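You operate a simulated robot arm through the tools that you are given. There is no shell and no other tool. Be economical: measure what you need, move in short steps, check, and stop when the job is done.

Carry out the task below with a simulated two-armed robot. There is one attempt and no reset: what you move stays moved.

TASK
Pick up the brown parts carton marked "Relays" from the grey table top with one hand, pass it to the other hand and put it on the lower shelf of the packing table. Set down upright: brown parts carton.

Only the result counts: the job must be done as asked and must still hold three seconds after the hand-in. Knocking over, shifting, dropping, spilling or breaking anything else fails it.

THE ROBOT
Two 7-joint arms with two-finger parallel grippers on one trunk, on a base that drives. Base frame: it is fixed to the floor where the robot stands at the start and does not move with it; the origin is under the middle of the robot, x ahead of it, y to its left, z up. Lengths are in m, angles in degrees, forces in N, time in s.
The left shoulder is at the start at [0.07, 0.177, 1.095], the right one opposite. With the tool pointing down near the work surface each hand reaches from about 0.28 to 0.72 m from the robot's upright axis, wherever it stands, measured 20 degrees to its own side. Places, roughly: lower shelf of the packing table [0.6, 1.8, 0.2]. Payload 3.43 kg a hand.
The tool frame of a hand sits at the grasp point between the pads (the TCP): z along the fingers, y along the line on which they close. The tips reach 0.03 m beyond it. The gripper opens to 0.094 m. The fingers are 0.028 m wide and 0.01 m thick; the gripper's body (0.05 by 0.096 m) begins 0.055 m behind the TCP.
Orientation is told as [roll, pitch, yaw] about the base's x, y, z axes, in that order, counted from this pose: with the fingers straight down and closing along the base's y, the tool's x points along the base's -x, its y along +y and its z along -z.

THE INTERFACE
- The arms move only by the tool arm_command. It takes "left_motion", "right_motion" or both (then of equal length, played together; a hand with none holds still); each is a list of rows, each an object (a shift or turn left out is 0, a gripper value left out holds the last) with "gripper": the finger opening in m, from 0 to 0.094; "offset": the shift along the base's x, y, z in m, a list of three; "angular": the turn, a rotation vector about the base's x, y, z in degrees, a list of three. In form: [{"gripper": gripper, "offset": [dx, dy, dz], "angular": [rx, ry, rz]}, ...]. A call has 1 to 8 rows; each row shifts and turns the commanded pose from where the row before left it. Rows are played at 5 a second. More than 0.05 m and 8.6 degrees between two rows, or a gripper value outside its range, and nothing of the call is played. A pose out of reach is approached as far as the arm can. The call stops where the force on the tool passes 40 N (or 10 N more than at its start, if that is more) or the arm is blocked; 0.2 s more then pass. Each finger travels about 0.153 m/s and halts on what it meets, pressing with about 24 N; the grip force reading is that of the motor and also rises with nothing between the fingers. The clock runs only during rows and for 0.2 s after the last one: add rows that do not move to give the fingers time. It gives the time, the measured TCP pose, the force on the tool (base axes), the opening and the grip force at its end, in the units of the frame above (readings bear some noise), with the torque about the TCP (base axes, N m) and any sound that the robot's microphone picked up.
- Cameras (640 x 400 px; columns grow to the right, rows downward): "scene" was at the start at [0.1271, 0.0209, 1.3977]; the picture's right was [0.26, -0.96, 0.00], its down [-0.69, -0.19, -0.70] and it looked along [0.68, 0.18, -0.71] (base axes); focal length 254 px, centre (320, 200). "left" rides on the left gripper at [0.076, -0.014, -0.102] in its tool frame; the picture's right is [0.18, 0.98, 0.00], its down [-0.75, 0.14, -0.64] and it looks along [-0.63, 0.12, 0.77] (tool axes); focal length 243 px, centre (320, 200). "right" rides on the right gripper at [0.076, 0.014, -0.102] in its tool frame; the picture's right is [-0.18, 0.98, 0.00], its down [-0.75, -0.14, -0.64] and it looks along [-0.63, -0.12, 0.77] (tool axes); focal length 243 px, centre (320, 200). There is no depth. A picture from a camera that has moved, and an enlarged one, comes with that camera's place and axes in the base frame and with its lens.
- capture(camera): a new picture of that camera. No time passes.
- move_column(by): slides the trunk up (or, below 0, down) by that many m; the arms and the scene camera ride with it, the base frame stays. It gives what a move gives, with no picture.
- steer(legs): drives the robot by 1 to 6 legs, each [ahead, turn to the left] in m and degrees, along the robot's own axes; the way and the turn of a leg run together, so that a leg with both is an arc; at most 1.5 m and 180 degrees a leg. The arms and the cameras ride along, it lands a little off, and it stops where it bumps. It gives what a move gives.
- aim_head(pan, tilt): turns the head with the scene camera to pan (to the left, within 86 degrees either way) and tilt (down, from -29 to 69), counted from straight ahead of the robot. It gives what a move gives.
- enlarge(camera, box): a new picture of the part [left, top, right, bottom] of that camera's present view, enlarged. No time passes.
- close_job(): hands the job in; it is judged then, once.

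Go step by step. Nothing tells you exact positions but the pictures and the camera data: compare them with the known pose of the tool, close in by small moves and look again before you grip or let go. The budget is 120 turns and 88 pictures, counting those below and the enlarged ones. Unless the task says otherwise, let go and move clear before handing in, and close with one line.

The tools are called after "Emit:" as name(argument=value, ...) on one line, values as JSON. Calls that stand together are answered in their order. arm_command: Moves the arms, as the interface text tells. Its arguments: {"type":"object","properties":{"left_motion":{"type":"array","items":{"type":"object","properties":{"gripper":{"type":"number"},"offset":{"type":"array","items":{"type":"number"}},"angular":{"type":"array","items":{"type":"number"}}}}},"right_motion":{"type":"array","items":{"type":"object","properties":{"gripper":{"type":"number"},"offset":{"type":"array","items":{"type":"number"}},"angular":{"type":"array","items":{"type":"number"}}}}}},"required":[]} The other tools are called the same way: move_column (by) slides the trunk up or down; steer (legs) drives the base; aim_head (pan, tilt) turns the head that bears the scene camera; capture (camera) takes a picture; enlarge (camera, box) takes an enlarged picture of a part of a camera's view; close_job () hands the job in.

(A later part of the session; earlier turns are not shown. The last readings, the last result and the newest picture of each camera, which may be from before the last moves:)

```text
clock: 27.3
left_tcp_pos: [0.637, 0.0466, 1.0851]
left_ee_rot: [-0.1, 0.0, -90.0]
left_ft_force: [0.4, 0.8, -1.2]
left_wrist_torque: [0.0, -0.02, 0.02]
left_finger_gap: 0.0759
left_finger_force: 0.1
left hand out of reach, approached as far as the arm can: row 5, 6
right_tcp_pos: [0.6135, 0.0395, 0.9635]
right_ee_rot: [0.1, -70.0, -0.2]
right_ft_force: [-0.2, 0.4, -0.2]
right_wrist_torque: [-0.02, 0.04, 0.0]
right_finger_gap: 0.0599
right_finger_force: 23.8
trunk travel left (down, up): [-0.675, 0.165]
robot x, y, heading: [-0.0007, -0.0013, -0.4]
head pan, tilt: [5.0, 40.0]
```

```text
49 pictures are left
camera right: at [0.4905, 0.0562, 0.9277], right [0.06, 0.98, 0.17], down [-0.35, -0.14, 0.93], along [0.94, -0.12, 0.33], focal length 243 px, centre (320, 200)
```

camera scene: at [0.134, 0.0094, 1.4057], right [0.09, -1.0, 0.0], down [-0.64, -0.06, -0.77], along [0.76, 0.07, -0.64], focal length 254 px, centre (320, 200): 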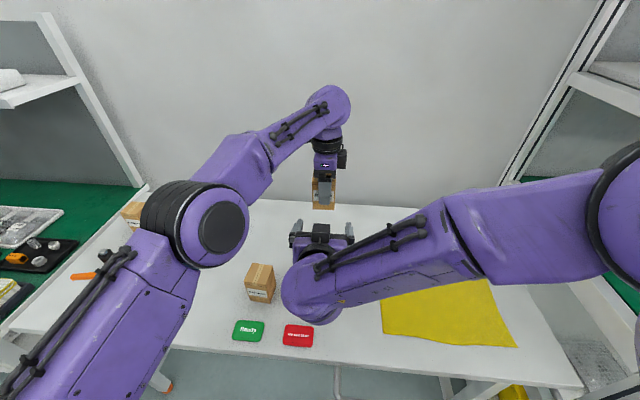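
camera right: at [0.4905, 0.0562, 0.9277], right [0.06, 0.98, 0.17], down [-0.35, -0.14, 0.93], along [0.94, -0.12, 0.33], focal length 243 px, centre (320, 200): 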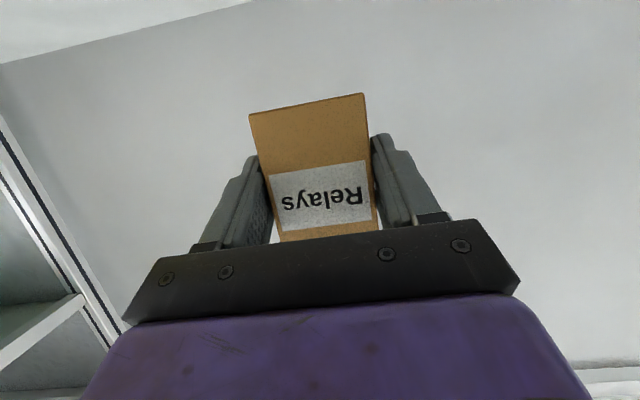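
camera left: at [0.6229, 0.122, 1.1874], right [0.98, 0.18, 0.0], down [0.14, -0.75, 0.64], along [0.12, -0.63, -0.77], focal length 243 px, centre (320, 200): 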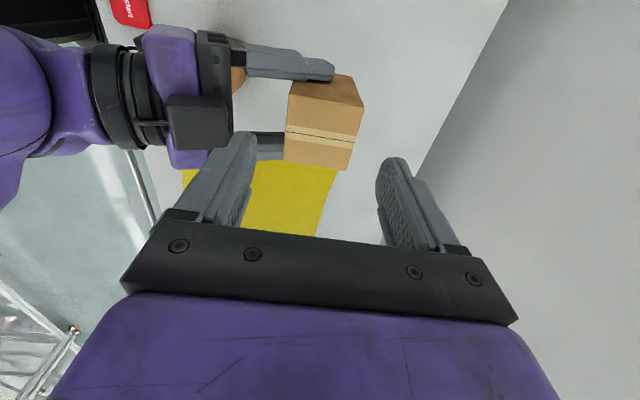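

The handover worked: the right hand alone holds the carton. Now the left hand goes aside and back, and I'll look around for the drive.

Emit:
arm_command(left_motion=[{"offset": [0, 0.04, -0.01]}, {"offset": [0, 0.045, 0]}, {"offset": [0, 0.045, 0]}, {"offset": [0, 0.045, 0]}, {"offset": [-0.03, 0.035, 0]}, {"offset": [-0.035, 0.03, 0]}, {"offset": [-0.04, 0.02, 0]}, {"offset": [-0.04, 0, 0]}], right_motion=[{}, {}, {}, {}, {"offset": [0, -0.01, 0.01]}, {"offset": [-0.02, -0.02, 0.01]}, {"offset": [-0.02, -0.02, 0.01]}, {"offset": [-0.02, -0.02, 0.01]}])

Emit:
aim_head(pan=65, tilt=35)

Emit:
capture(camera="scene")

```text
clock: 29.1
left_tcp_pos: [0.6492, 0.3049, 1.1296]
left_ee_rot: [0.0, -0.1, -90.1]
left_ft_force: [-0.6, 0.0, 0.0]
left_wrist_torque: [-0.02, 0.01, -0.02]
left_finger_gap: 0.0759
left_finger_force: 0.1
left hand out of reach, approached as far as the arm can: row 1, 2, 3, 4, 5, 6, 7, 8
right_tcp_pos: [0.5572, -0.028, 1.0041]
right_ee_rot: [0.4, -70.1, -0.4]
right_ft_force: [-0.7, -0.1, -0.1]
right_wrist_torque: [-0.02, 0.06, 0.0]
right_finger_gap: 0.0603
right_finger_force: 24.5
trunk travel left (down, up): [-0.675, 0.165]
robot x, y, heading: [0.0001, -0.0005, -0.1]
head pan, tilt: [5.0, 40.0]
```

```text
clock: 30.4
left_tcp_pos: [0.6498, 0.3065, 1.1287]
left_ee_rot: [0.0, 0.0, -90.0]
left_ft_force: [0.1, 0.0, 0.7]
left_wrist_torque: [-0.03, -0.02, 0.01]
left_finger_gap: 0.0762
left_finger_force: 0.2
right_tcp_pos: [0.5576, -0.027, 1.0038]
right_ee_rot: [0.1, -70.1, -0.2]
right_ft_force: [1.4, 0.4, 0.2]
right_wrist_torque: [0.01, 0.04, 0.01]
right_finger_gap: 0.06
right_finger_force: 24.0
trunk travel left (down, up): [-0.675, 0.165]
robot x, y, heading: [-0.0037, 0.0001, 0.1]
head pan, tilt: [65.0, 35.0]
```

```text
48 pictures are left
camera scene: at [0.0868, 0.0796, 1.4132], right [0.91, -0.42, 0.0], down [-0.24, -0.52, -0.82], along [0.35, 0.74, -0.57], focal length 254 px, centre (320, 200)
```

scene: 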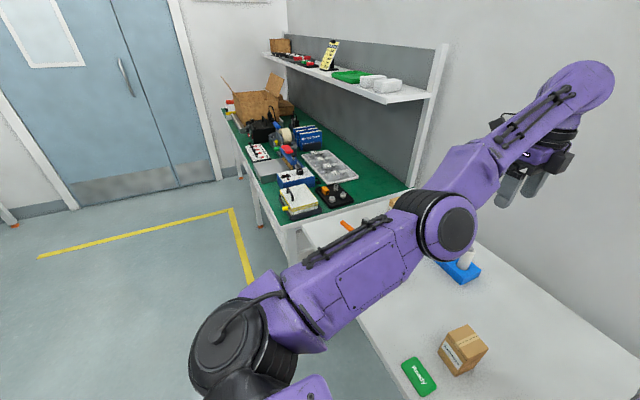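

The left arm sits at a joint limit in this twisted pose; I'll untwist its wrist while pulling it back.

Emit:
arm_command(left_motion=[{"angular": [0, 0, 8.2]}, {"angular": [0, 0, 8.2]}, {"angular": [0, 0, 8.2]}, {"angular": [0, 0, 8.2]}, {"angular": [0, 0, 8.2]}, {"angular": [0, 0, 8.2]}, {"angular": [0, 0, 8.2]}, {"angular": [0, 0, 8.2]}])

Emit:
arm_command(left_motion=[{"angular": [0, 0, 8.2]}, {"angular": [0, 0, 8.2]}, {"angular": [0, 0, 8.0]}, {"offset": [-0.03, 0.02, -0.01]}, {"offset": [-0.03, 0.02, -0.01]}, {"offset": [-0.03, 0.02, -0.01]}, {"offset": [-0.03, 0.02, -0.01]}, {"offset": [-0.02, 0.02, 0]}])

Emit:
capture(camera="scene")

```text
clock: 32.2
left_tcp_pos: [0.6502, 0.3095, 1.1282]
left_ee_rot: [-0.2, 0.1, -24.2]
left_ft_force: [-0.3, -0.2, -0.7]
left_wrist_torque: [-0.04, 0.01, 0.0]
left_finger_gap: 0.0763
left_finger_force: 0.0
right_tcp_pos: [0.5584, -0.0276, 1.0037]
right_ee_rot: [0.1, -70.1, -0.2]
right_ft_force: [-0.3, -0.5, 0.0]
right_wrist_torque: [-0.01, 0.02, -0.01]
right_finger_gap: 0.0604
right_finger_force: 24.2
trunk travel left (down, up): [-0.675, 0.165]
robot x, y, heading: [0.0012, -0.0058, 0.1]
head pan, tilt: [65.0, 35.0]
```

```text
clock: 34.0
left_tcp_pos: [0.6199, 0.4356, 1.1347]
left_ee_rot: [-0.2, -0.1, 0.0]
left_ft_force: [-0.1, 0.4, -0.4]
left_wrist_torque: [0.01, 0.0, -0.03]
left_finger_gap: 0.0763
left_finger_force: 0.1
left hand out of reach, approached as far as the arm can: row 4, 5, 6, 7, 8
right_tcp_pos: [0.5566, -0.0276, 1.0045]
right_ee_rot: [0.1, -70.0, -0.1]
right_ft_force: [0.4, -0.3, 0.2]
right_wrist_torque: [-0.02, 0.02, 0.03]
right_finger_gap: 0.0604
right_finger_force: 23.4
trunk travel left (down, up): [-0.675, 0.165]
robot x, y, heading: [-0.0036, -0.0026, 0.1]
head pan, tilt: [65.0, 35.0]
```

```text
47 pictures are left
camera scene: at [0.0859, 0.0803, 1.4132], right [0.91, -0.42, 0.0], down [-0.24, -0.52, -0.82], along [0.35, 0.74, -0.57], focal length 254 px, centre (320, 200)
```

scene: 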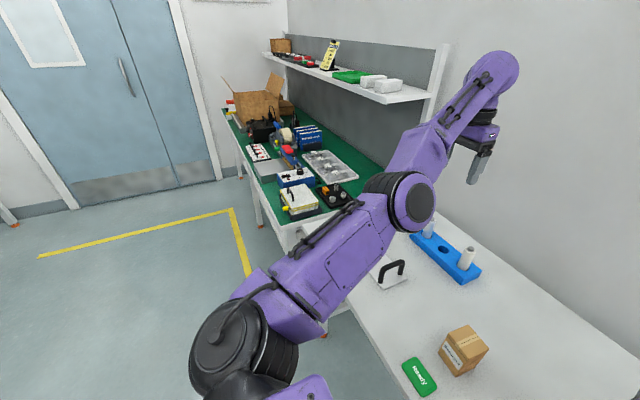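

Emit:
arm_command(left_motion=[{"offset": [0, 0, -0.03]}, {"offset": [0, 0, -0.03]}, {"offset": [0, 0, -0.03]}, {"offset": [0, 0, -0.03]}, {}])

```text
clock: 35.2
left_tcp_pos: [0.6513, 0.4444, 1.0212]
left_ee_rot: [0.0, 0.0, 0.1]
left_ft_force: [-0.8, -0.6, -0.1]
left_wrist_torque: [-0.04, 0.02, -0.02]
left_finger_gap: 0.0758
left_finger_force: 0.1
left hand out of reach, approached as far as the arm can: row 1, 2, 3, 4
right_tcp_pos: [0.5573, -0.0272, 1.0035]
right_ee_rot: [0.2, -70.0, -0.1]
right_ft_force: [-0.9, -0.2, 0.1]
right_wrist_torque: [-0.01, 0.01, 0.02]
right_finger_gap: 0.06
right_finger_force: 23.4
trunk travel left (down, up): [-0.675, 0.165]
robot x, y, heading: [0.0002, 0.0032, 0.1]
head pan, tilt: [65.0, 35.0]
```

Emit:
arm_command(left_motion=[{"offset": [-0.03, 0, -0.01]}, {"offset": [-0.03, 0, -0.01]}, {"offset": [-0.03, 0, -0.01]}, {"offset": [-0.03, 0, 0]}, {"offset": [-0.03, 0, 0]}, {"offset": [-0.03, 0, 0]}, {"offset": [-0.03, 0, 0]}, {"offset": [-0.03, 0, 0]}])

Emit:
capture(camera="scene")

```text
clock: 37.0
left_tcp_pos: [0.6379, 0.4744, 1.0281]
left_ee_rot: [-0.1, 0.1, 0.0]
left_ft_force: [0.0, 0.4, 0.3]
left_wrist_torque: [0.0, 0.0, -0.01]
left_finger_gap: 0.0758
left_finger_force: 0.0
left hand out of reach, approached as far as the arm can: row 1, 2, 3, 4, 5, 6, 7, 8
right_tcp_pos: [0.559, -0.0284, 1.0037]
right_ee_rot: [0.1, -70.0, 0.0]
right_ft_force: [-0.5, 0.2, 0.0]
right_wrist_torque: [-0.02, 0.04, 0.01]
right_finger_gap: 0.0603
right_finger_force: 24.0
trunk travel left (down, up): [-0.675, 0.165]
robot x, y, heading: [0.0032, -0.001, -0.0]
head pan, tilt: [65.0, 35.0]
```

```text
46 pictures are left
camera scene: at [0.0863, 0.0799, 1.4132], right [0.91, -0.42, 0.0], down [-0.24, -0.52, -0.82], along [0.35, 0.74, -0.57], focal length 254 px, centre (320, 200)
```

scene: 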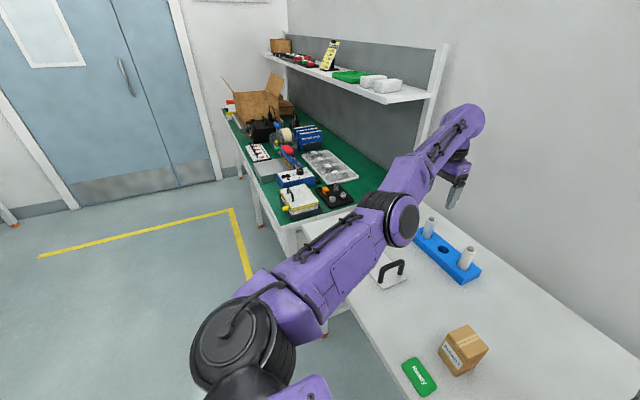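

The left arm is stuck at a wrist limit; I'll tip its tool forward to free it.

Emit:
arm_command(left_motion=[{"angular": [0, -7, 0]}, {"angular": [0, -7, 0]}, {"angular": [0, -7, 0]}, {"angular": [0, -7, 0]}, {"offset": [-0.03, 0, 0]}, {"offset": [-0.03, 0, 0]}, {"offset": [-0.03, 0, 0]}, {"offset": [-0.03, 0, 0]}])

```text
clock: 38.8
left_tcp_pos: [0.6835, 0.5574, 1.064]
left_ee_rot: [-0.1, -27.9, -0.1]
left_ft_force: [-0.3, 0.7, 1.0]
left_wrist_torque: [0.01, -0.02, -0.02]
left_finger_gap: 0.076
left_finger_force: 0.0
left hand out of reach, approached as far as the arm can: row 1, 2, 3, 4, 5, 6, 7, 8
right_tcp_pos: [0.5584, -0.0274, 1.0047]
right_ee_rot: [0.1, -70.0, -0.1]
right_ft_force: [0.2, -0.6, 0.3]
right_wrist_torque: [0.01, 0.08, 0.01]
right_finger_gap: 0.06
right_finger_force: 24.2
trunk travel left (down, up): [-0.675, 0.165]
robot x, y, heading: [0.0004, 0.0002, -0.3]
head pan, tilt: [65.0, 35.0]
```

Emit:
arm_command(left_motion=[{"angular": [0, 8, 0]}, {"angular": [0, 8, 0]}, {"angular": [0, 8, 0]}, {"angular": [0, 8, 0]}, {"angular": [0, 8, 0]}, {"angular": [0, 8, 0]}, {"angular": [0, 8, 0]}, {"offset": [-0.03, -0.02, 0]}])

Emit:
capture(camera="scene")

```text
clock: 40.6
left_tcp_pos: [0.5029, 0.5123, 1.0014]
left_ee_rot: [0.2, 27.6, 0.2]
left_ft_force: [-1.7, 0.1, -0.4]
left_wrist_torque: [0.04, -0.04, -0.03]
left_finger_gap: 0.076
left_finger_force: 0.0
left hand out of reach, approached as far as the arm can: row 1, 2, 3, 4, 5, 6, 7
right_tcp_pos: [0.5554, -0.029, 1.0047]
right_ee_rot: [0.5, -70.1, -0.6]
right_ft_force: [-0.6, 1.0, -0.1]
right_wrist_torque: [-0.01, 0.06, 0.02]
right_finger_gap: 0.0599
right_finger_force: 24.2
trunk travel left (down, up): [-0.675, 0.165]
robot x, y, heading: [-0.0015, 0.003, -0.2]
head pan, tilt: [65.0, 35.0]
```

```text
45 pictures are left
camera scene: at [0.0818, 0.0771, 1.4137], right [0.91, -0.42, 0.0], down [-0.24, -0.52, -0.82], along [0.35, 0.74, -0.57], focal length 254 px, centre (320, 200)
```

scene: 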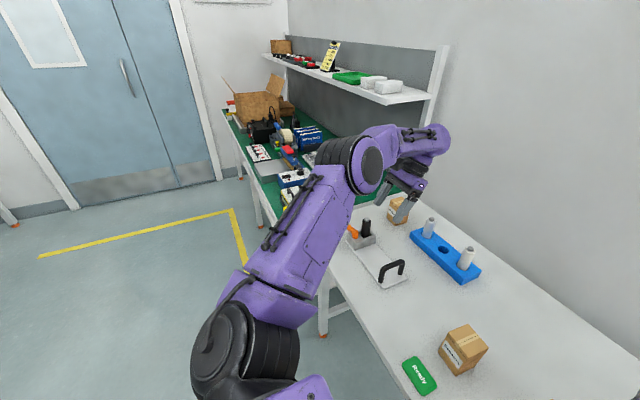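

The arm is free now. Pulling the left hand back.

Emit:
arm_command(left_motion=[{"offset": [-0.02, 0, 0.01], "angular": [0, -4, 0]}, {"offset": [-0.02, -0.02, 0], "angular": [0, -4, 0]}, {"offset": [-0.02, -0.02, 0], "angular": [0, -4, 0]}, {"offset": [-0.03, -0.02, 0], "angular": [0, -4, 0]}, {"offset": [-0.03, -0.02, 0], "angular": [0, -4, 0]}, {"offset": [-0.03, 0, 0], "angular": [0, -4, 0]}, {"offset": [-0.02, 0, 0], "angular": [0, -4, 0]}, {}], right_motion=[{"offset": [0, -0.02, 0]}, {"offset": [0, -0.02, 0]}, {"offset": [0, -0.02, 0]}, {"offset": [0, -0.02, 0]}, {"offset": [0, -0.02, 0]}, {"offset": [0, -0.02, 0]}, {"offset": [0, -0.02, 0]}, {}])

Emit:
aim_head(pan=0, tilt=60)

Emit:
capture(camera="scene")

```text
clock: 42.4
left_tcp_pos: [0.3346, 0.4346, 1.0089]
left_ee_rot: [-0.1, -0.1, 0.2]
left_ft_force: [0.2, -0.2, 1.0]
left_wrist_torque: [0.04, 0.01, -0.02]
left_finger_gap: 0.0758
left_finger_force: 0.2
right_tcp_pos: [0.5545, -0.1683, 1.0041]
right_ee_rot: [0.2, -69.9, -0.1]
right_ft_force: [0.5, 0.5, -0.4]
right_wrist_torque: [-0.01, 0.09, 0.02]
right_finger_gap: 0.0599
right_finger_force: 23.9
trunk travel left (down, up): [-0.675, 0.165]
robot x, y, heading: [-0.0006, 0.0028, -0.1]
head pan, tilt: [65.0, 35.0]
```

```text
clock: 43.8
left_tcp_pos: [0.334, 0.4357, 1.009]
left_ee_rot: [0.1, 0.0, 0.0]
left_ft_force: [0.6, -0.7, 0.2]
left_wrist_torque: [0.01, 0.0, -0.01]
left_finger_gap: 0.0759
left_finger_force: 0.1
right_tcp_pos: [0.5548, -0.1695, 1.0042]
right_ee_rot: [0.2, -69.9, -0.2]
right_ft_force: [0.7, -0.1, -0.1]
right_wrist_torque: [0.04, 0.06, 0.0]
right_finger_gap: 0.0602
right_finger_force: 24.6
trunk travel left (down, up): [-0.675, 0.165]
robot x, y, heading: [0.002, -0.0026, 0.0]
head pan, tilt: [0.0, 60.0]
```

```text
44 pictures are left
camera scene: at [0.1159, -0.0004, 1.379], right [0.0, -1.0, 0.0], down [-0.87, 0.0, -0.5], along [0.5, 0.0, -0.87], focal length 254 px, centre (320, 200)
```

scene: 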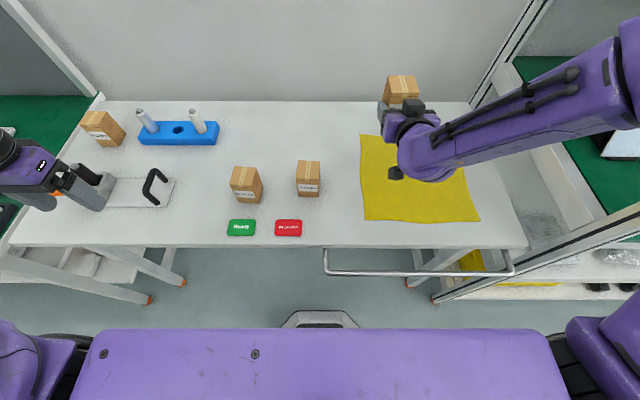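

The carton is secure in the right hand and both arms are clear of the table. I'll back off, turn left, and drive along the aisle toward the packing table.

Emit:
steer(legs=[[-0.45, 0]])

Emit:
steer(legs=[[0, 90], [1.1, 0]])

Emit:
aim_head(pan=-60, tilt=35)

Emit:
capture(camera="scene")

```text
clock: 46.5
left_tcp_pos: [-0.112, 0.4349, 1.0088]
left_ee_rot: [0.1, 0.0, 0.2]
left_ft_force: [0.5, 0.4, -0.4]
left_wrist_torque: [0.0, -0.01, 0.01]
left_finger_gap: 0.0757
left_finger_force: 0.1
right_tcp_pos: [0.1122, -0.1678, 1.0042]
right_ee_rot: [0.2, -70.0, 0.2]
right_ft_force: [-0.4, -0.4, 0.4]
right_wrist_torque: [-0.02, 0.04, 0.01]
right_finger_gap: 0.06
right_finger_force: 24.5
trunk travel left (down, up): [-0.675, 0.165]
robot x, y, heading: [-0.4441, -0.0045, 0.1]
head pan, tilt: [0.0, 60.0]
```

```text
clock: 55.8
left_tcp_pos: [-0.8919, 1.393, 1.0085]
left_ee_rot: [-0.1, -0.1, 89.9]
left_ft_force: [0.1, -0.3, 0.1]
left_wrist_torque: [-0.03, 0.01, -0.02]
left_finger_gap: 0.0759
left_finger_force: 0.0
right_tcp_pos: [-0.2888, 1.6121, 1.0052]
right_ee_rot: [0.2, -70.0, 89.8]
right_ft_force: [-0.3, -0.4, 0.2]
right_wrist_torque: [0.0, 0.01, -0.02]
right_finger_gap: 0.06
right_finger_force: 23.9
trunk travel left (down, up): [-0.675, 0.165]
robot x, y, heading: [-0.46, 1.0611, 89.7]
head pan, tilt: [0.0, 60.0]
```

```text
clock: 57.1
left_tcp_pos: [-0.8917, 1.3945, 1.0086]
left_ee_rot: [0.0, 0.0, 89.9]
left_ft_force: [0.2, -0.8, 0.2]
left_wrist_torque: [-0.02, 0.01, 0.02]
left_finger_gap: 0.076
left_finger_force: 0.0
right_tcp_pos: [-0.2883, 1.6124, 1.0028]
right_ee_rot: [0.2, -70.0, 89.8]
right_ft_force: [-1.5, -0.4, 0.4]
right_wrist_torque: [-0.04, 0.02, 0.02]
right_finger_gap: 0.0598
right_finger_force: 23.8
trunk travel left (down, up): [-0.675, 0.165]
robot x, y, heading: [-0.4569, 1.0627, 89.9]
head pan, tilt: [-60.0, 35.0]
```

```text
43 pictures are left
camera scene: at [-0.3827, 1.1535, 1.4132], right [0.5, -0.87, 0.0], down [-0.5, -0.29, -0.82], along [0.71, 0.41, -0.57], focal length 254 px, centre (320, 200)
```

scene: 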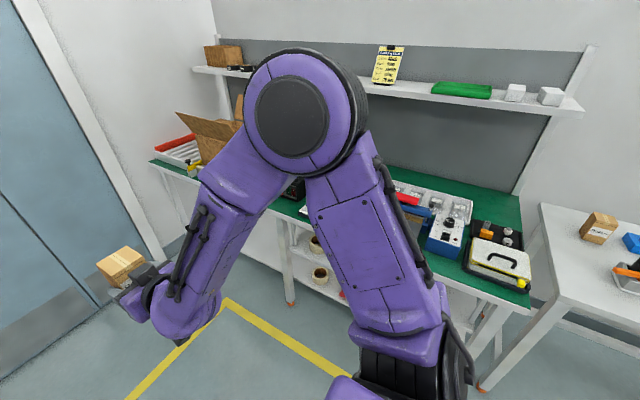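

Emit:
steer(legs=[[0.6, 0], [0, -90]])

Emit:
aim_head(pan=0, tilt=40)

Emit:
capture(camera="scene")

```text
clock: 64.2
left_tcp_pos: [-0.1269, 2.092, 1.0092]
left_ee_rot: [0.0, 0.0, 0.7]
left_ft_force: [-0.6, -0.4, 0.2]
left_wrist_torque: [0.0, -0.02, 0.02]
left_finger_gap: 0.076
left_finger_force: 0.0
right_tcp_pos: [0.0999, 1.4926, 1.0042]
right_ee_rot: [0.1, -69.9, 0.4]
right_ft_force: [-0.1, 0.4, -0.5]
right_wrist_torque: [0.02, 0.03, -0.01]
right_finger_gap: 0.0601
right_finger_force: 24.0
trunk travel left (down, up): [-0.675, 0.165]
robot x, y, heading: [-0.4557, 1.6553, 0.5]
head pan, tilt: [-60.0, 35.0]
```

```text
clock: 65.5
left_tcp_pos: [-0.127, 2.0925, 1.0086]
left_ee_rot: [0.0, 0.0, 0.5]
left_ft_force: [0.7, -0.1, 0.2]
left_wrist_torque: [0.01, -0.03, 0.01]
left_finger_gap: 0.0761
left_finger_force: 0.1
right_tcp_pos: [0.0995, 1.4912, 1.0051]
right_ee_rot: [0.1, -70.0, 0.4]
right_ft_force: [0.3, -0.3, 0.2]
right_wrist_torque: [-0.02, 0.02, 0.03]
right_finger_gap: 0.06
right_finger_force: 24.3
trunk travel left (down, up): [-0.675, 0.165]
robot x, y, heading: [-0.4576, 1.6581, 0.5]
head pan, tilt: [0.0, 40.0]
```

```text
42 pictures are left
camera scene: at [-0.3214, 1.6553, 1.4057], right [0.01, -1.0, 0.0], down [-0.64, -0.01, -0.77], along [0.77, 0.01, -0.64], focal length 254 px, centre (320, 200)
```

scene: 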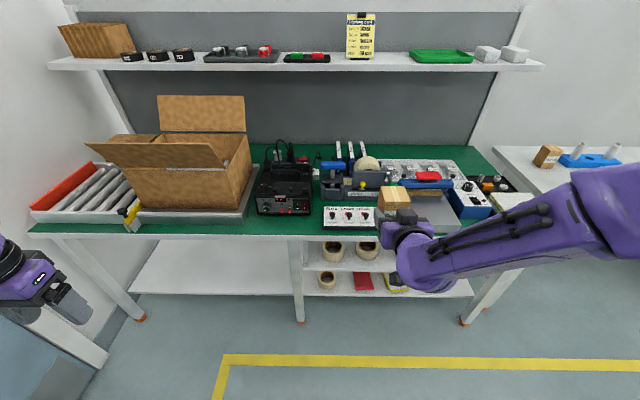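

I face the packing table: the lower shelf's left bay is empty (y ≈ 1.85–2.6, front edge x ≈ 0.37), with a centre post at y ≈ 1.78. I'll shift the robot about 0.4 m to its left by turning right, backing and turning back.

Emit:
steer(legs=[[0, -90], [-0.42, 0], [0, 90]])

Emit:
capture(camera="scene")

```text
clock: 75.6
left_tcp_pos: [-0.1377, 2.5089, 1.0103]
left_ee_rot: [0.0, 0.0, -0.2]
left_ft_force: [0.2, -0.2, -0.6]
left_wrist_torque: [-0.01, -0.01, 0.01]
left_finger_gap: 0.0759
left_finger_force: 0.2
right_tcp_pos: [0.0814, 1.9051, 1.0048]
right_ee_rot: [0.1, -70.0, -0.4]
right_ft_force: [-0.3, -0.1, -0.9]
right_wrist_torque: [0.02, 0.03, 0.04]
right_finger_gap: 0.0599
right_finger_force: 23.4
trunk travel left (down, up): [-0.675, 0.165]
robot x, y, heading: [-0.471, 2.0746, -0.2]
head pan, tilt: [0.0, 40.0]
```

```text
41 pictures are left
camera scene: at [-0.3381, 2.0748, 1.4057], right [0.0, -1.0, 0.0], down [-0.64, 0.0, -0.77], along [0.77, 0.0, -0.64], focal length 254 px, centre (320, 200)
```

scene: 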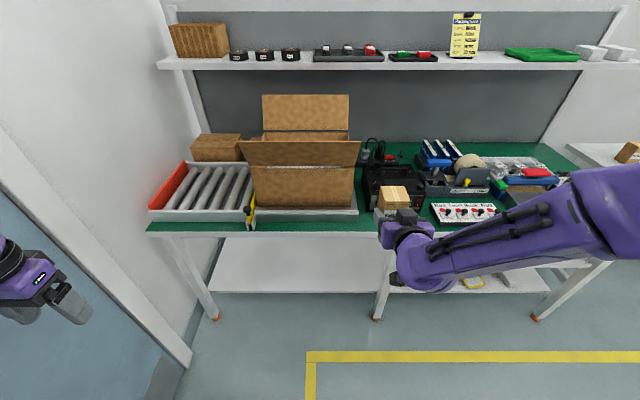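

Clear space. I'll tuck the left hand inward, move the right hand left to line up with y ≈ 2.05, then lower the trunk.

Emit:
arm_command(left_motion=[{"offset": [0, -0.02, 0]}, {"offset": [0, -0.02, 0]}, {"offset": [0, -0.02, 0]}, {"offset": [0, -0.02, 0]}, {"offset": [0, -0.02, 0]}, {}], right_motion=[{"offset": [0, 0.028, 0]}, {"offset": [0, 0.028, 0]}, {"offset": [0, 0.028, 0]}, {"offset": [0, 0.028, 0]}, {"offset": [0, 0.028, 0]}, {}])

Emit:
move_column(by=-0.4)

Emit:
aim_head(pan=0, tilt=35)

Emit:
capture(camera="scene")

```text
clock: 77.0
left_tcp_pos: [-0.1229, 2.4224, 0.9977]
left_ee_rot: [-1.0, 0.0, 0.1]
left_ft_force: [0.3, 0.3, 0.0]
left_wrist_torque: [0.0, 0.0, -0.01]
left_finger_gap: 0.076
left_finger_force: 0.1
left hand out of reach, approached as far as the arm can: row 4, 5
right_tcp_pos: [0.0803, 2.0452, 1.0037]
right_ee_rot: [0.3, -70.0, -0.5]
right_ft_force: [-1.0, -0.5, -0.7]
right_wrist_torque: [0.0, 0.06, -0.02]
right_finger_gap: 0.0597
right_finger_force: 24.1
trunk travel left (down, up): [-0.675, 0.165]
robot x, y, heading: [-0.4729, 2.0735, -0.2]
head pan, tilt: [0.0, 40.0]
```

```text
clock: 80.9
left_tcp_pos: [-0.1213, 2.4232, 0.5983]
left_ee_rot: [-1.0, 0.1, 0.0]
left_ft_force: [0.3, 0.0, 0.1]
left_wrist_torque: [-0.01, -0.01, 0.01]
left_finger_gap: 0.0762
left_finger_force: 0.1
right_tcp_pos: [0.0817, 2.0452, 0.6044]
right_ee_rot: [0.2, -70.0, -0.3]
right_ft_force: [0.0, 0.7, 0.8]
right_wrist_torque: [-0.01, 0.03, 0.02]
right_finger_gap: 0.0598
right_finger_force: 24.4
trunk travel left (down, up): [-0.275, 0.565]
robot x, y, heading: [-0.469, 2.0763, -0.0]
head pan, tilt: [0.0, 40.0]
```

```text
clock: 81.5
left_tcp_pos: [-0.1217, 2.4232, 0.598]
left_ee_rot: [-1.0, 0.0, -0.1]
left_ft_force: [0.2, -1.0, 0.0]
left_wrist_torque: [0.0, 0.04, -0.02]
left_finger_gap: 0.0763
left_finger_force: 0.0
right_tcp_pos: [0.0797, 2.0441, 0.6052]
right_ee_rot: [0.2, -70.1, -0.4]
right_ft_force: [1.1, 0.9, -0.5]
right_wrist_torque: [0.01, 0.02, 0.02]
right_finger_gap: 0.0597
right_finger_force: 23.9
trunk travel left (down, up): [-0.275, 0.565]
robot x, y, heading: [-0.4705, 2.0769, -0.1]
head pan, tilt: [0.0, 35.0]
```

```text
40 pictures are left
camera scene: at [-0.3352, 2.0749, 1.0132], right [0.0, -1.0, 0.0], down [-0.57, 0.0, -0.82], along [0.82, 0.0, -0.57], focal length 254 px, centre (320, 200)
```

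scene: 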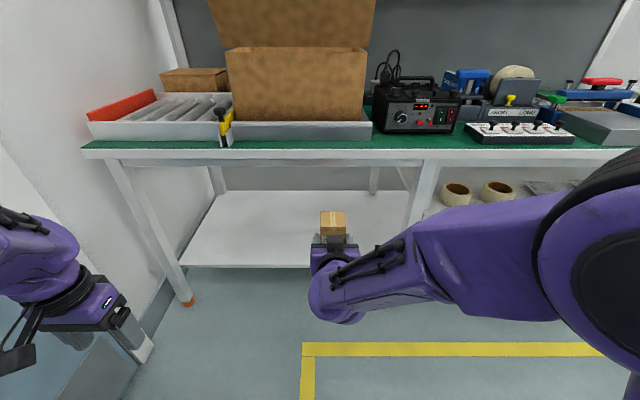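

Emit:
move_column(by=-0.265)

Emit:
aim_head(pan=0, tilt=25)

Emit:
capture(camera="scene")

Emit:
capture(camera="right")

```text
clock: 84.2
left_tcp_pos: [-0.1219, 2.4234, 0.3327]
left_ee_rot: [-1.0, -0.1, -0.1]
left_ft_force: [0.0, -0.3, -0.1]
left_wrist_torque: [-0.02, -0.01, 0.01]
left_finger_gap: 0.0763
left_finger_force: 0.1
right_tcp_pos: [0.08, 2.0447, 0.3397]
right_ee_rot: [0.3, -70.1, -0.3]
right_ft_force: [0.0, 0.7, -0.2]
right_wrist_torque: [0.01, 0.06, -0.01]
right_finger_gap: 0.0598
right_finger_force: 24.2
trunk travel left (down, up): [-0.01, 0.83]
robot x, y, heading: [-0.4766, 2.0718, 0.0]
head pan, tilt: [0.0, 35.0]
```

```text
clock: 85.0
left_tcp_pos: [-0.1215, 2.423, 0.3326]
left_ee_rot: [-1.0, -0.1, 0.0]
left_ft_force: [-0.1, 1.2, 1.0]
left_wrist_torque: [-0.01, -0.03, -0.03]
left_finger_gap: 0.076
left_finger_force: 0.1
right_tcp_pos: [0.0791, 2.0443, 0.339]
right_ee_rot: [0.1, -70.0, -0.5]
right_ft_force: [0.0, 0.8, -0.7]
right_wrist_torque: [0.01, 0.05, 0.01]
right_finger_gap: 0.0598
right_finger_force: 24.1
trunk travel left (down, up): [-0.01, 0.83]
robot x, y, heading: [-0.471, 2.0735, -0.2]
head pan, tilt: [0.0, 25.0]
```

```text
39 pictures are left
camera scene: at [-0.3312, 2.0748, 0.764], right [0.0, -1.0, 0.0], down [-0.42, 0.0, -0.91], along [0.91, 0.0, -0.42], focal length 254 px, centre (320, 200)
```

scene: 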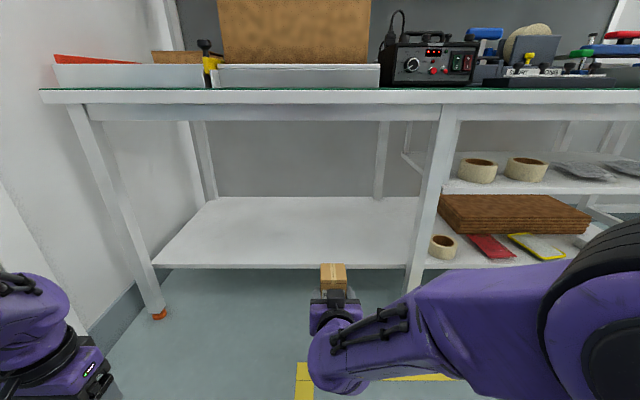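

```text
38 pictures are left
camera right: at [-0.0431, 2.061, 0.3037], right [0.07, 0.98, 0.17], down [-0.35, -0.14, 0.93], along [0.94, -0.12, 0.33], focal length 243 px, centre (320, 200)
```

right: 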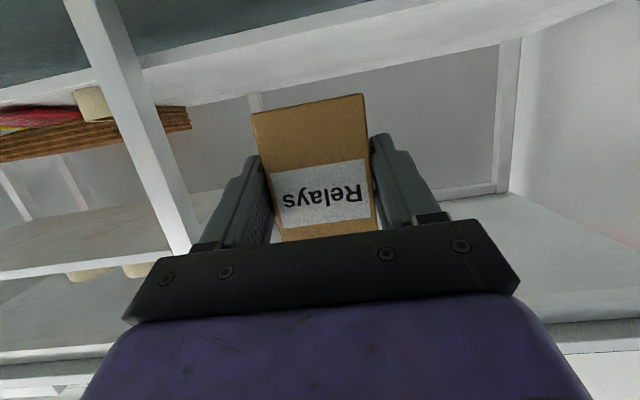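

The shelf surface is at z ≈ 0.208 with its front edge at x ≈ 0.36, and the bay is empty. I'll drive 0.2 m ahead; the carton bottom is about 9 cm above the shelf.

Emit:
steer(legs=[[0.2, 0]])

Emit:
capture(camera="scene")

```text
clock: 86.5
left_tcp_pos: [0.0792, 2.4218, 0.3317]
left_ee_rot: [-1.0, 0.0, -0.1]
left_ft_force: [0.1, 0.1, 0.7]
left_wrist_torque: [0.03, -0.01, 0.01]
left_finger_gap: 0.076
left_finger_force: 0.1
right_tcp_pos: [0.281, 2.0414, 0.3395]
right_ee_rot: [0.2, -70.1, -0.7]
right_ft_force: [0.7, -0.3, -0.4]
right_wrist_torque: [0.02, 0.03, 0.01]
right_finger_gap: 0.0598
right_finger_force: 24.2
trunk travel left (down, up): [-0.01, 0.83]
robot x, y, heading: [-0.2713, 2.0773, -0.4]
head pan, tilt: [0.0, 25.0]
```

```text
37 pictures are left
camera scene: at [-0.1312, 2.0734, 0.764], right [-0.01, -1.0, 0.0], down [-0.42, 0.0, -0.91], along [0.91, -0.01, -0.42], focal length 254 px, centre (320, 200)
```

scene: 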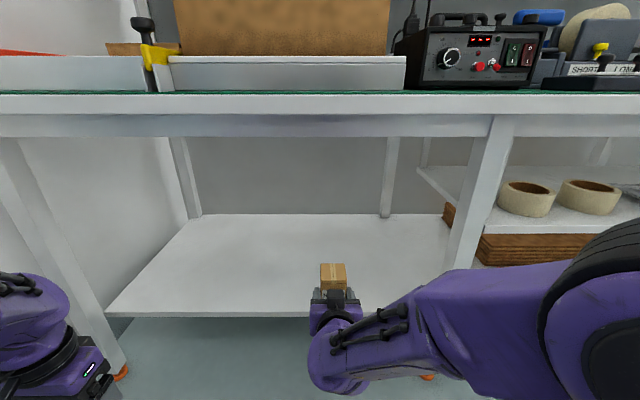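

Emit:
arm_command(right_motion=[{"offset": [0.025, 0, -0.005]}, {"offset": [0.025, 0, -0.005]}, {"offset": [0.03, 0, -0.005]}, {"offset": [0.03, 0, -0.005]}, {"offset": [0.025, 0, 0]}, {"offset": [0.015, 0, 0]}, {}])

Emit:
capture(camera="scene")

Emit:
capture(camera="right")

```text
clock: 88.2
left_tcp_pos: [0.0786, 2.4221, 0.3321]
left_ee_rot: [-1.1, 0.1, -0.2]
left_ft_force: [-0.3, -0.3, 0.7]
left_wrist_torque: [-0.01, -0.02, -0.02]
left_finger_gap: 0.0758
left_finger_force: 0.1
right_tcp_pos: [0.4322, 2.0409, 0.3208]
right_ee_rot: [0.3, -69.9, -0.5]
right_ft_force: [0.3, -0.1, 0.5]
right_wrist_torque: [0.01, 0.03, 0.02]
right_finger_gap: 0.0601
right_finger_force: 24.2
trunk travel left (down, up): [-0.01, 0.83]
robot x, y, heading: [-0.2715, 2.075, -0.4]
head pan, tilt: [0.0, 25.0]
```

```text
36 pictures are left
camera scene: at [-0.1311, 2.0734, 0.764], right [-0.01, -1.0, 0.0], down [-0.42, 0.0, -0.91], along [0.91, -0.01, -0.42], focal length 254 px, centre (320, 200)
```

scene: 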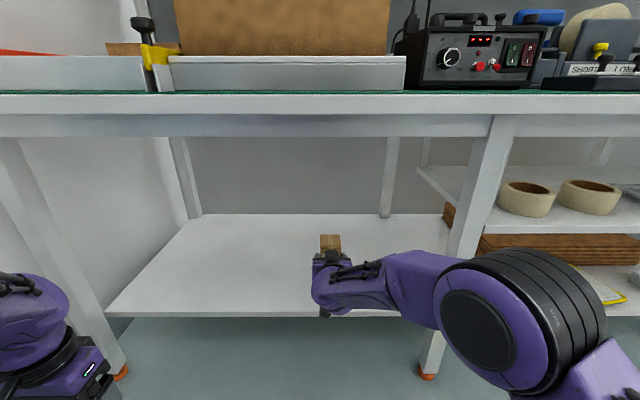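

```text
35 pictures are left
camera right: at [0.3075, 2.0575, 0.2853], right [0.07, 0.98, 0.17], down [-0.35, -0.14, 0.93], along [0.94, -0.12, 0.33], focal length 243 px, centre (320, 200)
```

right: 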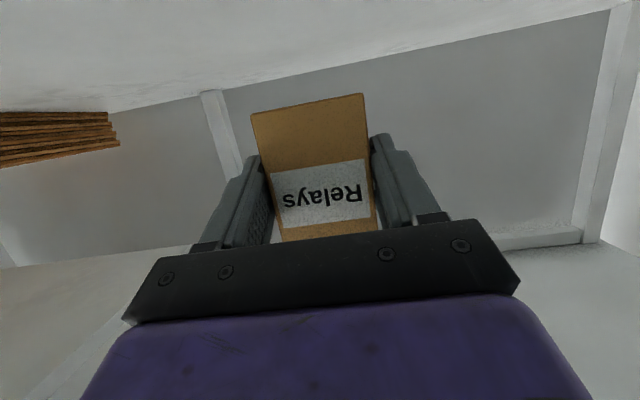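

Carton is above the shelf with ~7 cm to go. Lowering in small steps and watching the force.

Emit:
arm_command(right_motion=[{"offset": [0, 0, -0.015]}, {"offset": [0, 0, -0.015]}, {"offset": [0, 0, -0.015]}, {"offset": [0, 0, -0.01]}, {}])

Emit:
capture(camera="right")

Emit:
enlarge(camera="scene", box=[270, 200, 390, 330])

```text
clock: 89.3
left_tcp_pos: [0.0806, 2.4218, 0.3311]
left_ee_rot: [-1.0, 0.1, -0.2]
left_ft_force: [-0.2, 0.3, -0.4]
left_wrist_torque: [0.02, 0.01, -0.01]
left_finger_gap: 0.076
left_finger_force: 0.1
right_tcp_pos: [0.4296, 2.0408, 0.2645]
right_ee_rot: [0.1, -70.0, -0.5]
right_ft_force: [-0.1, 0.1, -0.7]
right_wrist_torque: [0.0, 0.05, -0.02]
right_finger_gap: 0.0601
right_finger_force: 23.4
trunk travel left (down, up): [-0.01, 0.83]
robot x, y, heading: [-0.27, 2.0749, -0.5]
head pan, tilt: [0.0, 25.0]
```

```text
34 pictures are left
camera right: at [0.3071, 2.0573, 0.228], right [0.07, 0.98, 0.17], down [-0.35, -0.14, 0.93], along [0.94, -0.12, 0.33], focal length 243 px, centre (320, 200)
```

right: 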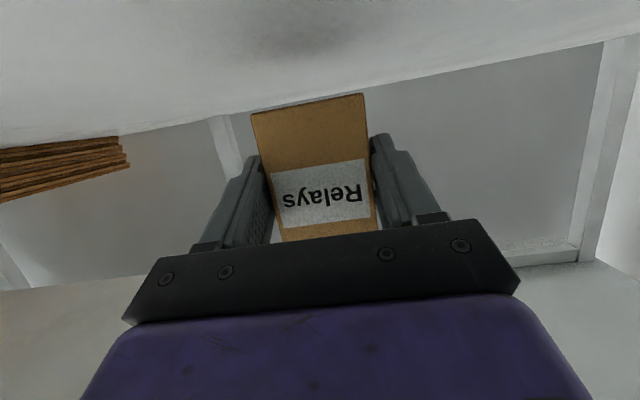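

```text
3.08 times, centred on (330, 265) of scene
camera zoom: at [-0.1311, 2.0734, 0.764], right [-0.01, -1.0, 0.0], down [-0.42, 0.0, -0.91], along [0.91, -0.01, -0.42], focal length 781 px, centre (289, 0)
```

zoom: 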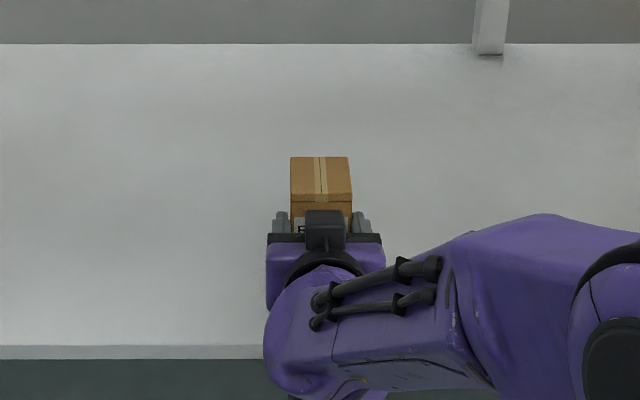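

Emit:
arm_command(right_motion=[{"offset": [0, 0, -0.003]}, {"offset": [0, 0, -0.003]}, {"offset": [0, 0, -0.003]}, {}])

Emit:
enlarge(camera="right", box=[160, 40, 460, 230])

```text
clock: 90.3
left_tcp_pos: [0.0792, 2.4211, 0.3312]
left_ee_rot: [-1.2, 0.1, -0.2]
left_ft_force: [0.3, 0.1, -0.8]
left_wrist_torque: [0.03, 0.01, 0.02]
left_finger_gap: 0.0759
left_finger_force: 0.0
right_tcp_pos: [0.4293, 2.042, 0.2553]
right_ee_rot: [0.2, -70.0, -0.6]
right_ft_force: [-0.1, -0.3, -1.2]
right_wrist_torque: [-0.04, 0.03, 0.01]
right_finger_gap: 0.0598
right_finger_force: 24.2
trunk travel left (down, up): [-0.01, 0.83]
robot x, y, heading: [-0.2733, 2.0759, -0.4]
head pan, tilt: [0.0, 25.0]
```

```text
2.11 times, centred on (310, 135) of right
camera zoom: at [0.3068, 2.0586, 0.2189], right [0.07, 0.98, 0.17], down [-0.35, -0.14, 0.93], along [0.94, -0.13, 0.33], focal length 511 px, centre (341, 337)
```

zoom: 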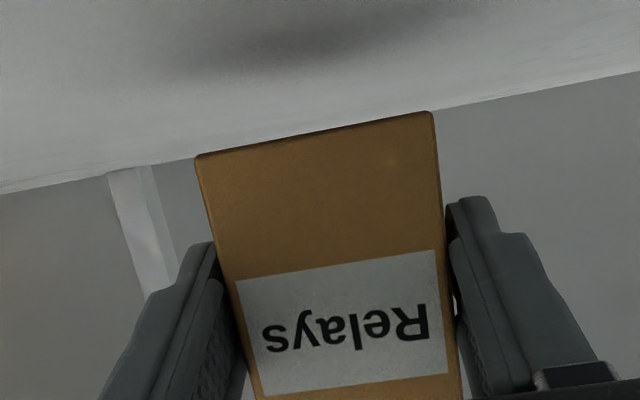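

Still ~1–2 cm above the shelf. Continuing slowly until contact.

Emit:
arm_command(right_motion=[{"offset": [0, 0, -0.003]}, {"offset": [0, 0, -0.003]}, {"offset": [0, 0, -0.002]}, {}])

Emit:
arm_command(right_motion=[{"offset": [0, 0, -0.002]}, {"offset": [0, 0, -0.002]}, {}])

Emit:
enlarge(camera="right", box=[160, 0, 460, 230])

```text
clock: 91.3
left_tcp_pos: [0.0801, 2.4215, 0.3313]
left_ee_rot: [-1.1, 0.0, -0.2]
left_ft_force: [-0.1, 0.2, -0.1]
left_wrist_torque: [-0.03, -0.03, 0.03]
left_finger_gap: 0.0759
left_finger_force: 0.1
right_tcp_pos: [0.4296, 2.0411, 0.2464]
right_ee_rot: [0.2, -70.0, -0.7]
right_ft_force: [0.3, -0.3, 0.1]
right_wrist_torque: [-0.03, 0.04, 0.01]
right_finger_gap: 0.0599
right_finger_force: 23.9
trunk travel left (down, up): [-0.01, 0.83]
robot x, y, heading: [-0.2754, 2.075, -0.3]
head pan, tilt: [0.0, 25.0]
```

```text
clock: 92.2
left_tcp_pos: [0.0797, 2.4221, 0.3307]
left_ee_rot: [-1.1, 0.1, -0.2]
left_ft_force: [0.6, -0.7, 0.0]
left_wrist_torque: [0.05, 0.01, 0.01]
left_finger_gap: 0.0761
left_finger_force: 0.1
right_tcp_pos: [0.4301, 2.0416, 0.2419]
right_ee_rot: [0.1, -69.9, -0.6]
right_ft_force: [0.6, 0.6, 0.3]
right_wrist_torque: [0.01, 0.02, -0.01]
right_finger_gap: 0.0597
right_finger_force: 24.0
trunk travel left (down, up): [-0.01, 0.83]
robot x, y, heading: [-0.2746, 2.0735, -0.4]
head pan, tilt: [0.0, 25.0]
```

```text
1.74 times, centred on (310, 115) of right
camera zoom: at [0.3064, 2.0575, 0.2064], right [0.07, 0.98, 0.17], down [-0.35, -0.14, 0.93], along [0.94, -0.12, 0.33], focal length 422 px, centre (337, 348)
```

zoom: 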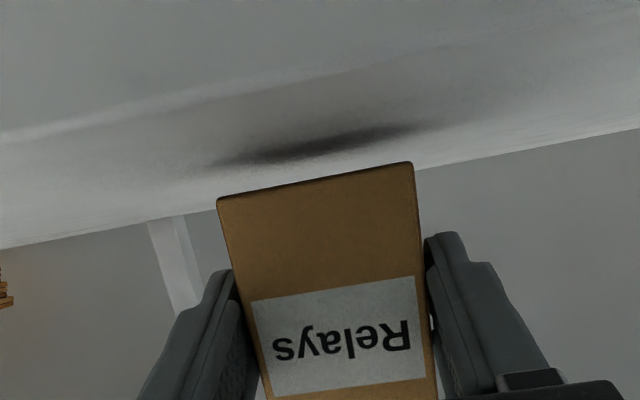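

Shelf surface now estimated at z ≈ 0.19, so about 8–10 mm remain.

Emit:
arm_command(right_motion=[{"offset": [0, 0, -0.002]}, {"offset": [0, 0, -0.002]}, {"offset": [0, 0, -0.002]}, {}])

Emit:
enlarge(camera="right", box=[160, 0, 460, 230])

```text
clock: 93.2
left_tcp_pos: [0.0799, 2.4215, 0.331]
left_ee_rot: [-1.1, 0.0, -0.2]
left_ft_force: [0.0, 0.6, 0.1]
left_wrist_torque: [0.0, 0.01, 0.0]
left_finger_gap: 0.076
left_finger_force: 0.2
right_tcp_pos: [0.43, 2.0419, 0.2369]
right_ee_rot: [0.2, -70.0, -0.6]
right_ft_force: [-0.3, 0.3, 0.1]
right_wrist_torque: [-0.03, 0.01, 0.0]
right_finger_gap: 0.0599
right_finger_force: 24.3
trunk travel left (down, up): [-0.01, 0.83]
robot x, y, heading: [-0.2742, 2.0746, -0.5]
head pan, tilt: [0.0, 25.0]
```

```text
1.74 times, centred on (310, 115) of right
camera zoom: at [0.3064, 2.0579, 0.201], right [0.07, 0.98, 0.17], down [-0.35, -0.14, 0.93], along [0.94, -0.12, 0.33], focal length 422 px, centre (337, 348)
```

zoom: 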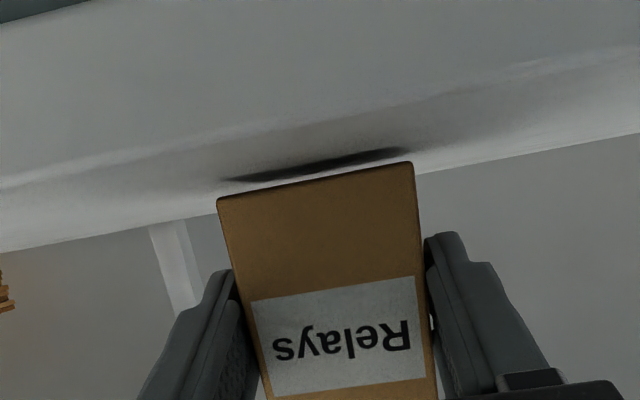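

Emit:
arm_command(right_motion=[{"offset": [0, 0, -0.0015]}, {"offset": [0, 0, -0.0015]}, {}])

Emit:
enlarge(camera="right", box=[160, 0, 460, 230])

```text
clock: 94.0
left_tcp_pos: [0.0791, 2.4215, 0.3313]
left_ee_rot: [-1.2, 0.0, -0.3]
left_ft_force: [0.4, -1.0, 0.0]
left_wrist_torque: [-0.01, 0.0, 0.0]
left_finger_gap: 0.0757
left_finger_force: 0.0
right_tcp_pos: [0.4304, 2.0423, 0.2331]
right_ee_rot: [0.0, -70.0, -0.5]
right_ft_force: [0.7, -0.4, 0.8]
right_wrist_torque: [-0.01, 0.03, 0.0]
right_finger_gap: 0.06
right_finger_force: 24.0
trunk travel left (down, up): [-0.01, 0.83]
robot x, y, heading: [-0.2746, 2.0758, -0.3]
head pan, tilt: [0.0, 25.0]
```

```text
1.74 times, centred on (310, 115) of right
camera zoom: at [0.3062, 2.0581, 0.1982], right [0.07, 0.98, 0.17], down [-0.35, -0.14, 0.93], along [0.94, -0.12, 0.33], focal length 422 px, centre (337, 348)
```

zoom: 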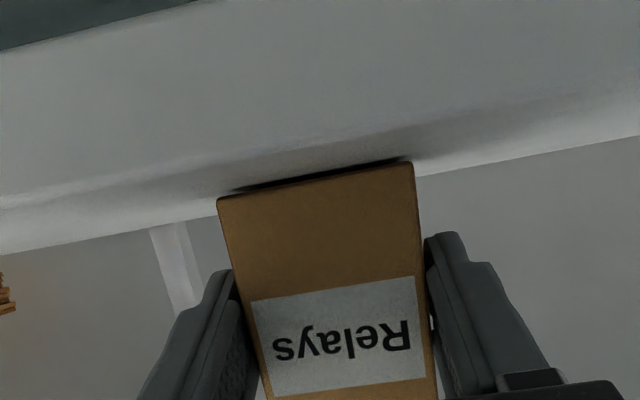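

Nearly touching (shadow merged with the bottom edge). A couple more millimetre steps.

Emit:
arm_command(right_motion=[{"offset": [0, 0, -0.001]}, {}])

Emit:
arm_command(right_motion=[{"offset": [0, 0, -0.001]}, {}])

Emit:
enlarge(camera="right", box=[160, 0, 460, 230])

```text
clock: 94.5
left_tcp_pos: [0.0792, 2.4214, 0.3306]
left_ee_rot: [-1.1, 0.0, -0.2]
left_ft_force: [0.5, 0.0, 0.2]
left_wrist_torque: [-0.01, -0.02, 0.0]
left_finger_gap: 0.0759
left_finger_force: 0.0
right_tcp_pos: [0.4291, 2.041, 0.2339]
right_ee_rot: [0.2, -70.0, -0.5]
right_ft_force: [0.7, -0.8, -0.4]
right_wrist_torque: [-0.02, 0.07, 0.02]
right_finger_gap: 0.0599
right_finger_force: 24.0
trunk travel left (down, up): [-0.01, 0.83]
robot x, y, heading: [-0.2734, 2.0753, -0.3]
head pan, tilt: [0.0, 25.0]
```

```text
clock: 95.2
left_tcp_pos: [0.0801, 2.4217, 0.3313]
left_ee_rot: [-1.1, 0.0, -0.2]
left_ft_force: [-0.3, 0.3, -0.2]
left_wrist_torque: [-0.02, 0.02, 0.0]
left_finger_gap: 0.0758
left_finger_force: 0.0
right_tcp_pos: [0.4291, 2.0405, 0.233]
right_ee_rot: [0.2, -70.0, -0.6]
right_ft_force: [0.8, -0.2, 0.0]
right_wrist_torque: [-0.03, 0.07, 0.0]
right_finger_gap: 0.0598
right_finger_force: 23.9
trunk travel left (down, up): [-0.01, 0.83]
robot x, y, heading: [-0.2693, 2.0724, -0.3]
head pan, tilt: [0.0, 25.0]
```

```text
1.74 times, centred on (310, 115) of right
camera zoom: at [0.3062, 2.0578, 0.1975], right [0.07, 0.98, 0.17], down [-0.35, -0.14, 0.93], along [0.94, -0.12, 0.33], focal length 422 px, centre (337, 348)
```

zoom: 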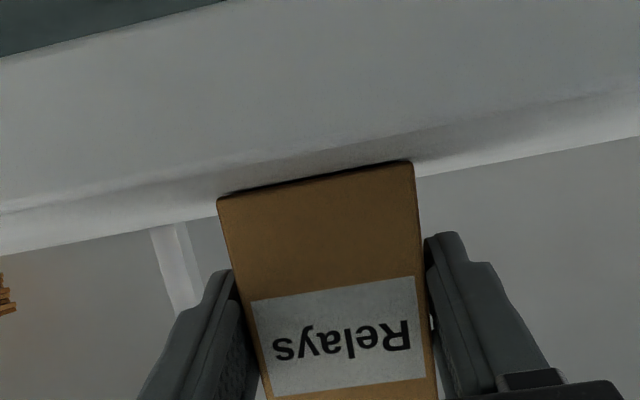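

Emit:
arm_command(right_motion=[{"offset": [0, 0, -0.0015]}, {}, {}])

Emit:
enlarge(camera="right", box=[160, 0, 460, 230])

```text
clock: 96.0
left_tcp_pos: [0.0787, 2.4204, 0.3322]
left_ee_rot: [-1.2, 0.0, -0.2]
left_ft_force: [0.3, 0.9, -0.4]
left_wrist_torque: [0.03, -0.01, -0.04]
left_finger_gap: 0.0758
left_finger_force: 0.1
right_tcp_pos: [0.4301, 2.0414, 0.2327]
right_ee_rot: [0.1, -70.0, -0.6]
right_ft_force: [-1.3, -0.9, 1.6]
right_wrist_torque: [-0.02, -0.1, -0.05]
right_finger_gap: 0.0598
right_finger_force: 24.0
trunk travel left (down, up): [-0.01, 0.83]
robot x, y, heading: [-0.2742, 2.074, -0.4]
head pan, tilt: [0.0, 25.0]
```

```text
1.74 times, centred on (310, 115) of right
camera zoom: at [0.3069, 2.0581, 0.1972], right [0.07, 0.98, 0.17], down [-0.35, -0.14, 0.93], along [0.94, -0.13, 0.33], focal length 422 px, centre (337, 348)
```

zoom: 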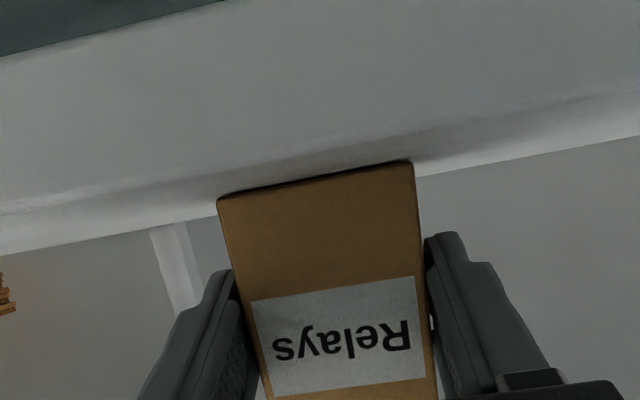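

Contact is confirmed: the force flips upward and the torque changed sign. Releasing gently.

Emit:
arm_command(right_motion=[{"gripper": 0.063}, {"gripper": 0.07}, {"gripper": 0.08}, {"gripper": 0.09}, {"gripper": 0.094}, {}])

Emit:
capture(camera="right")

```text
clock: 97.3
left_tcp_pos: [0.0792, 2.4214, 0.3309]
left_ee_rot: [-1.2, 0.0, -0.1]
left_ft_force: [-0.2, -0.1, 0.0]
left_wrist_torque: [0.0, -0.01, -0.02]
left_finger_gap: 0.076
left_finger_force: 0.0
right_tcp_pos: [0.4293, 2.0417, 0.232]
right_ee_rot: [0.2, -70.0, -0.6]
right_ft_force: [0.1, 0.3, 0.5]
right_wrist_torque: [-0.01, -0.03, -0.04]
right_finger_gap: 0.0939
right_finger_force: 0.0
trunk travel left (down, up): [-0.01, 0.83]
robot x, y, heading: [-0.2714, 2.0756, -0.3]
head pan, tilt: [0.0, 25.0]
```

```text
26 pictures are left
camera right: at [0.3068, 2.0581, 0.1968], right [0.07, 0.98, 0.17], down [-0.35, -0.14, 0.93], along [0.94, -0.12, 0.33], focal length 243 px, centre (320, 200)
```

right: 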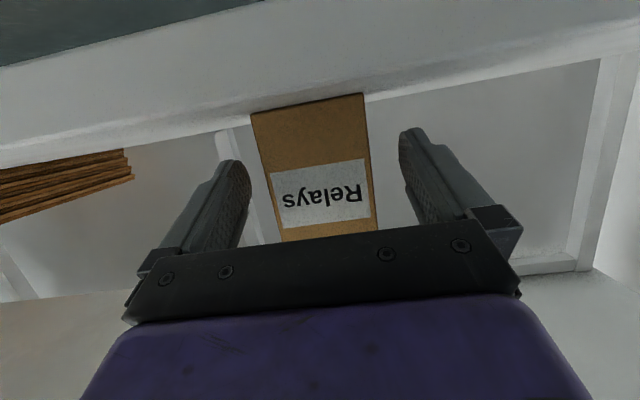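

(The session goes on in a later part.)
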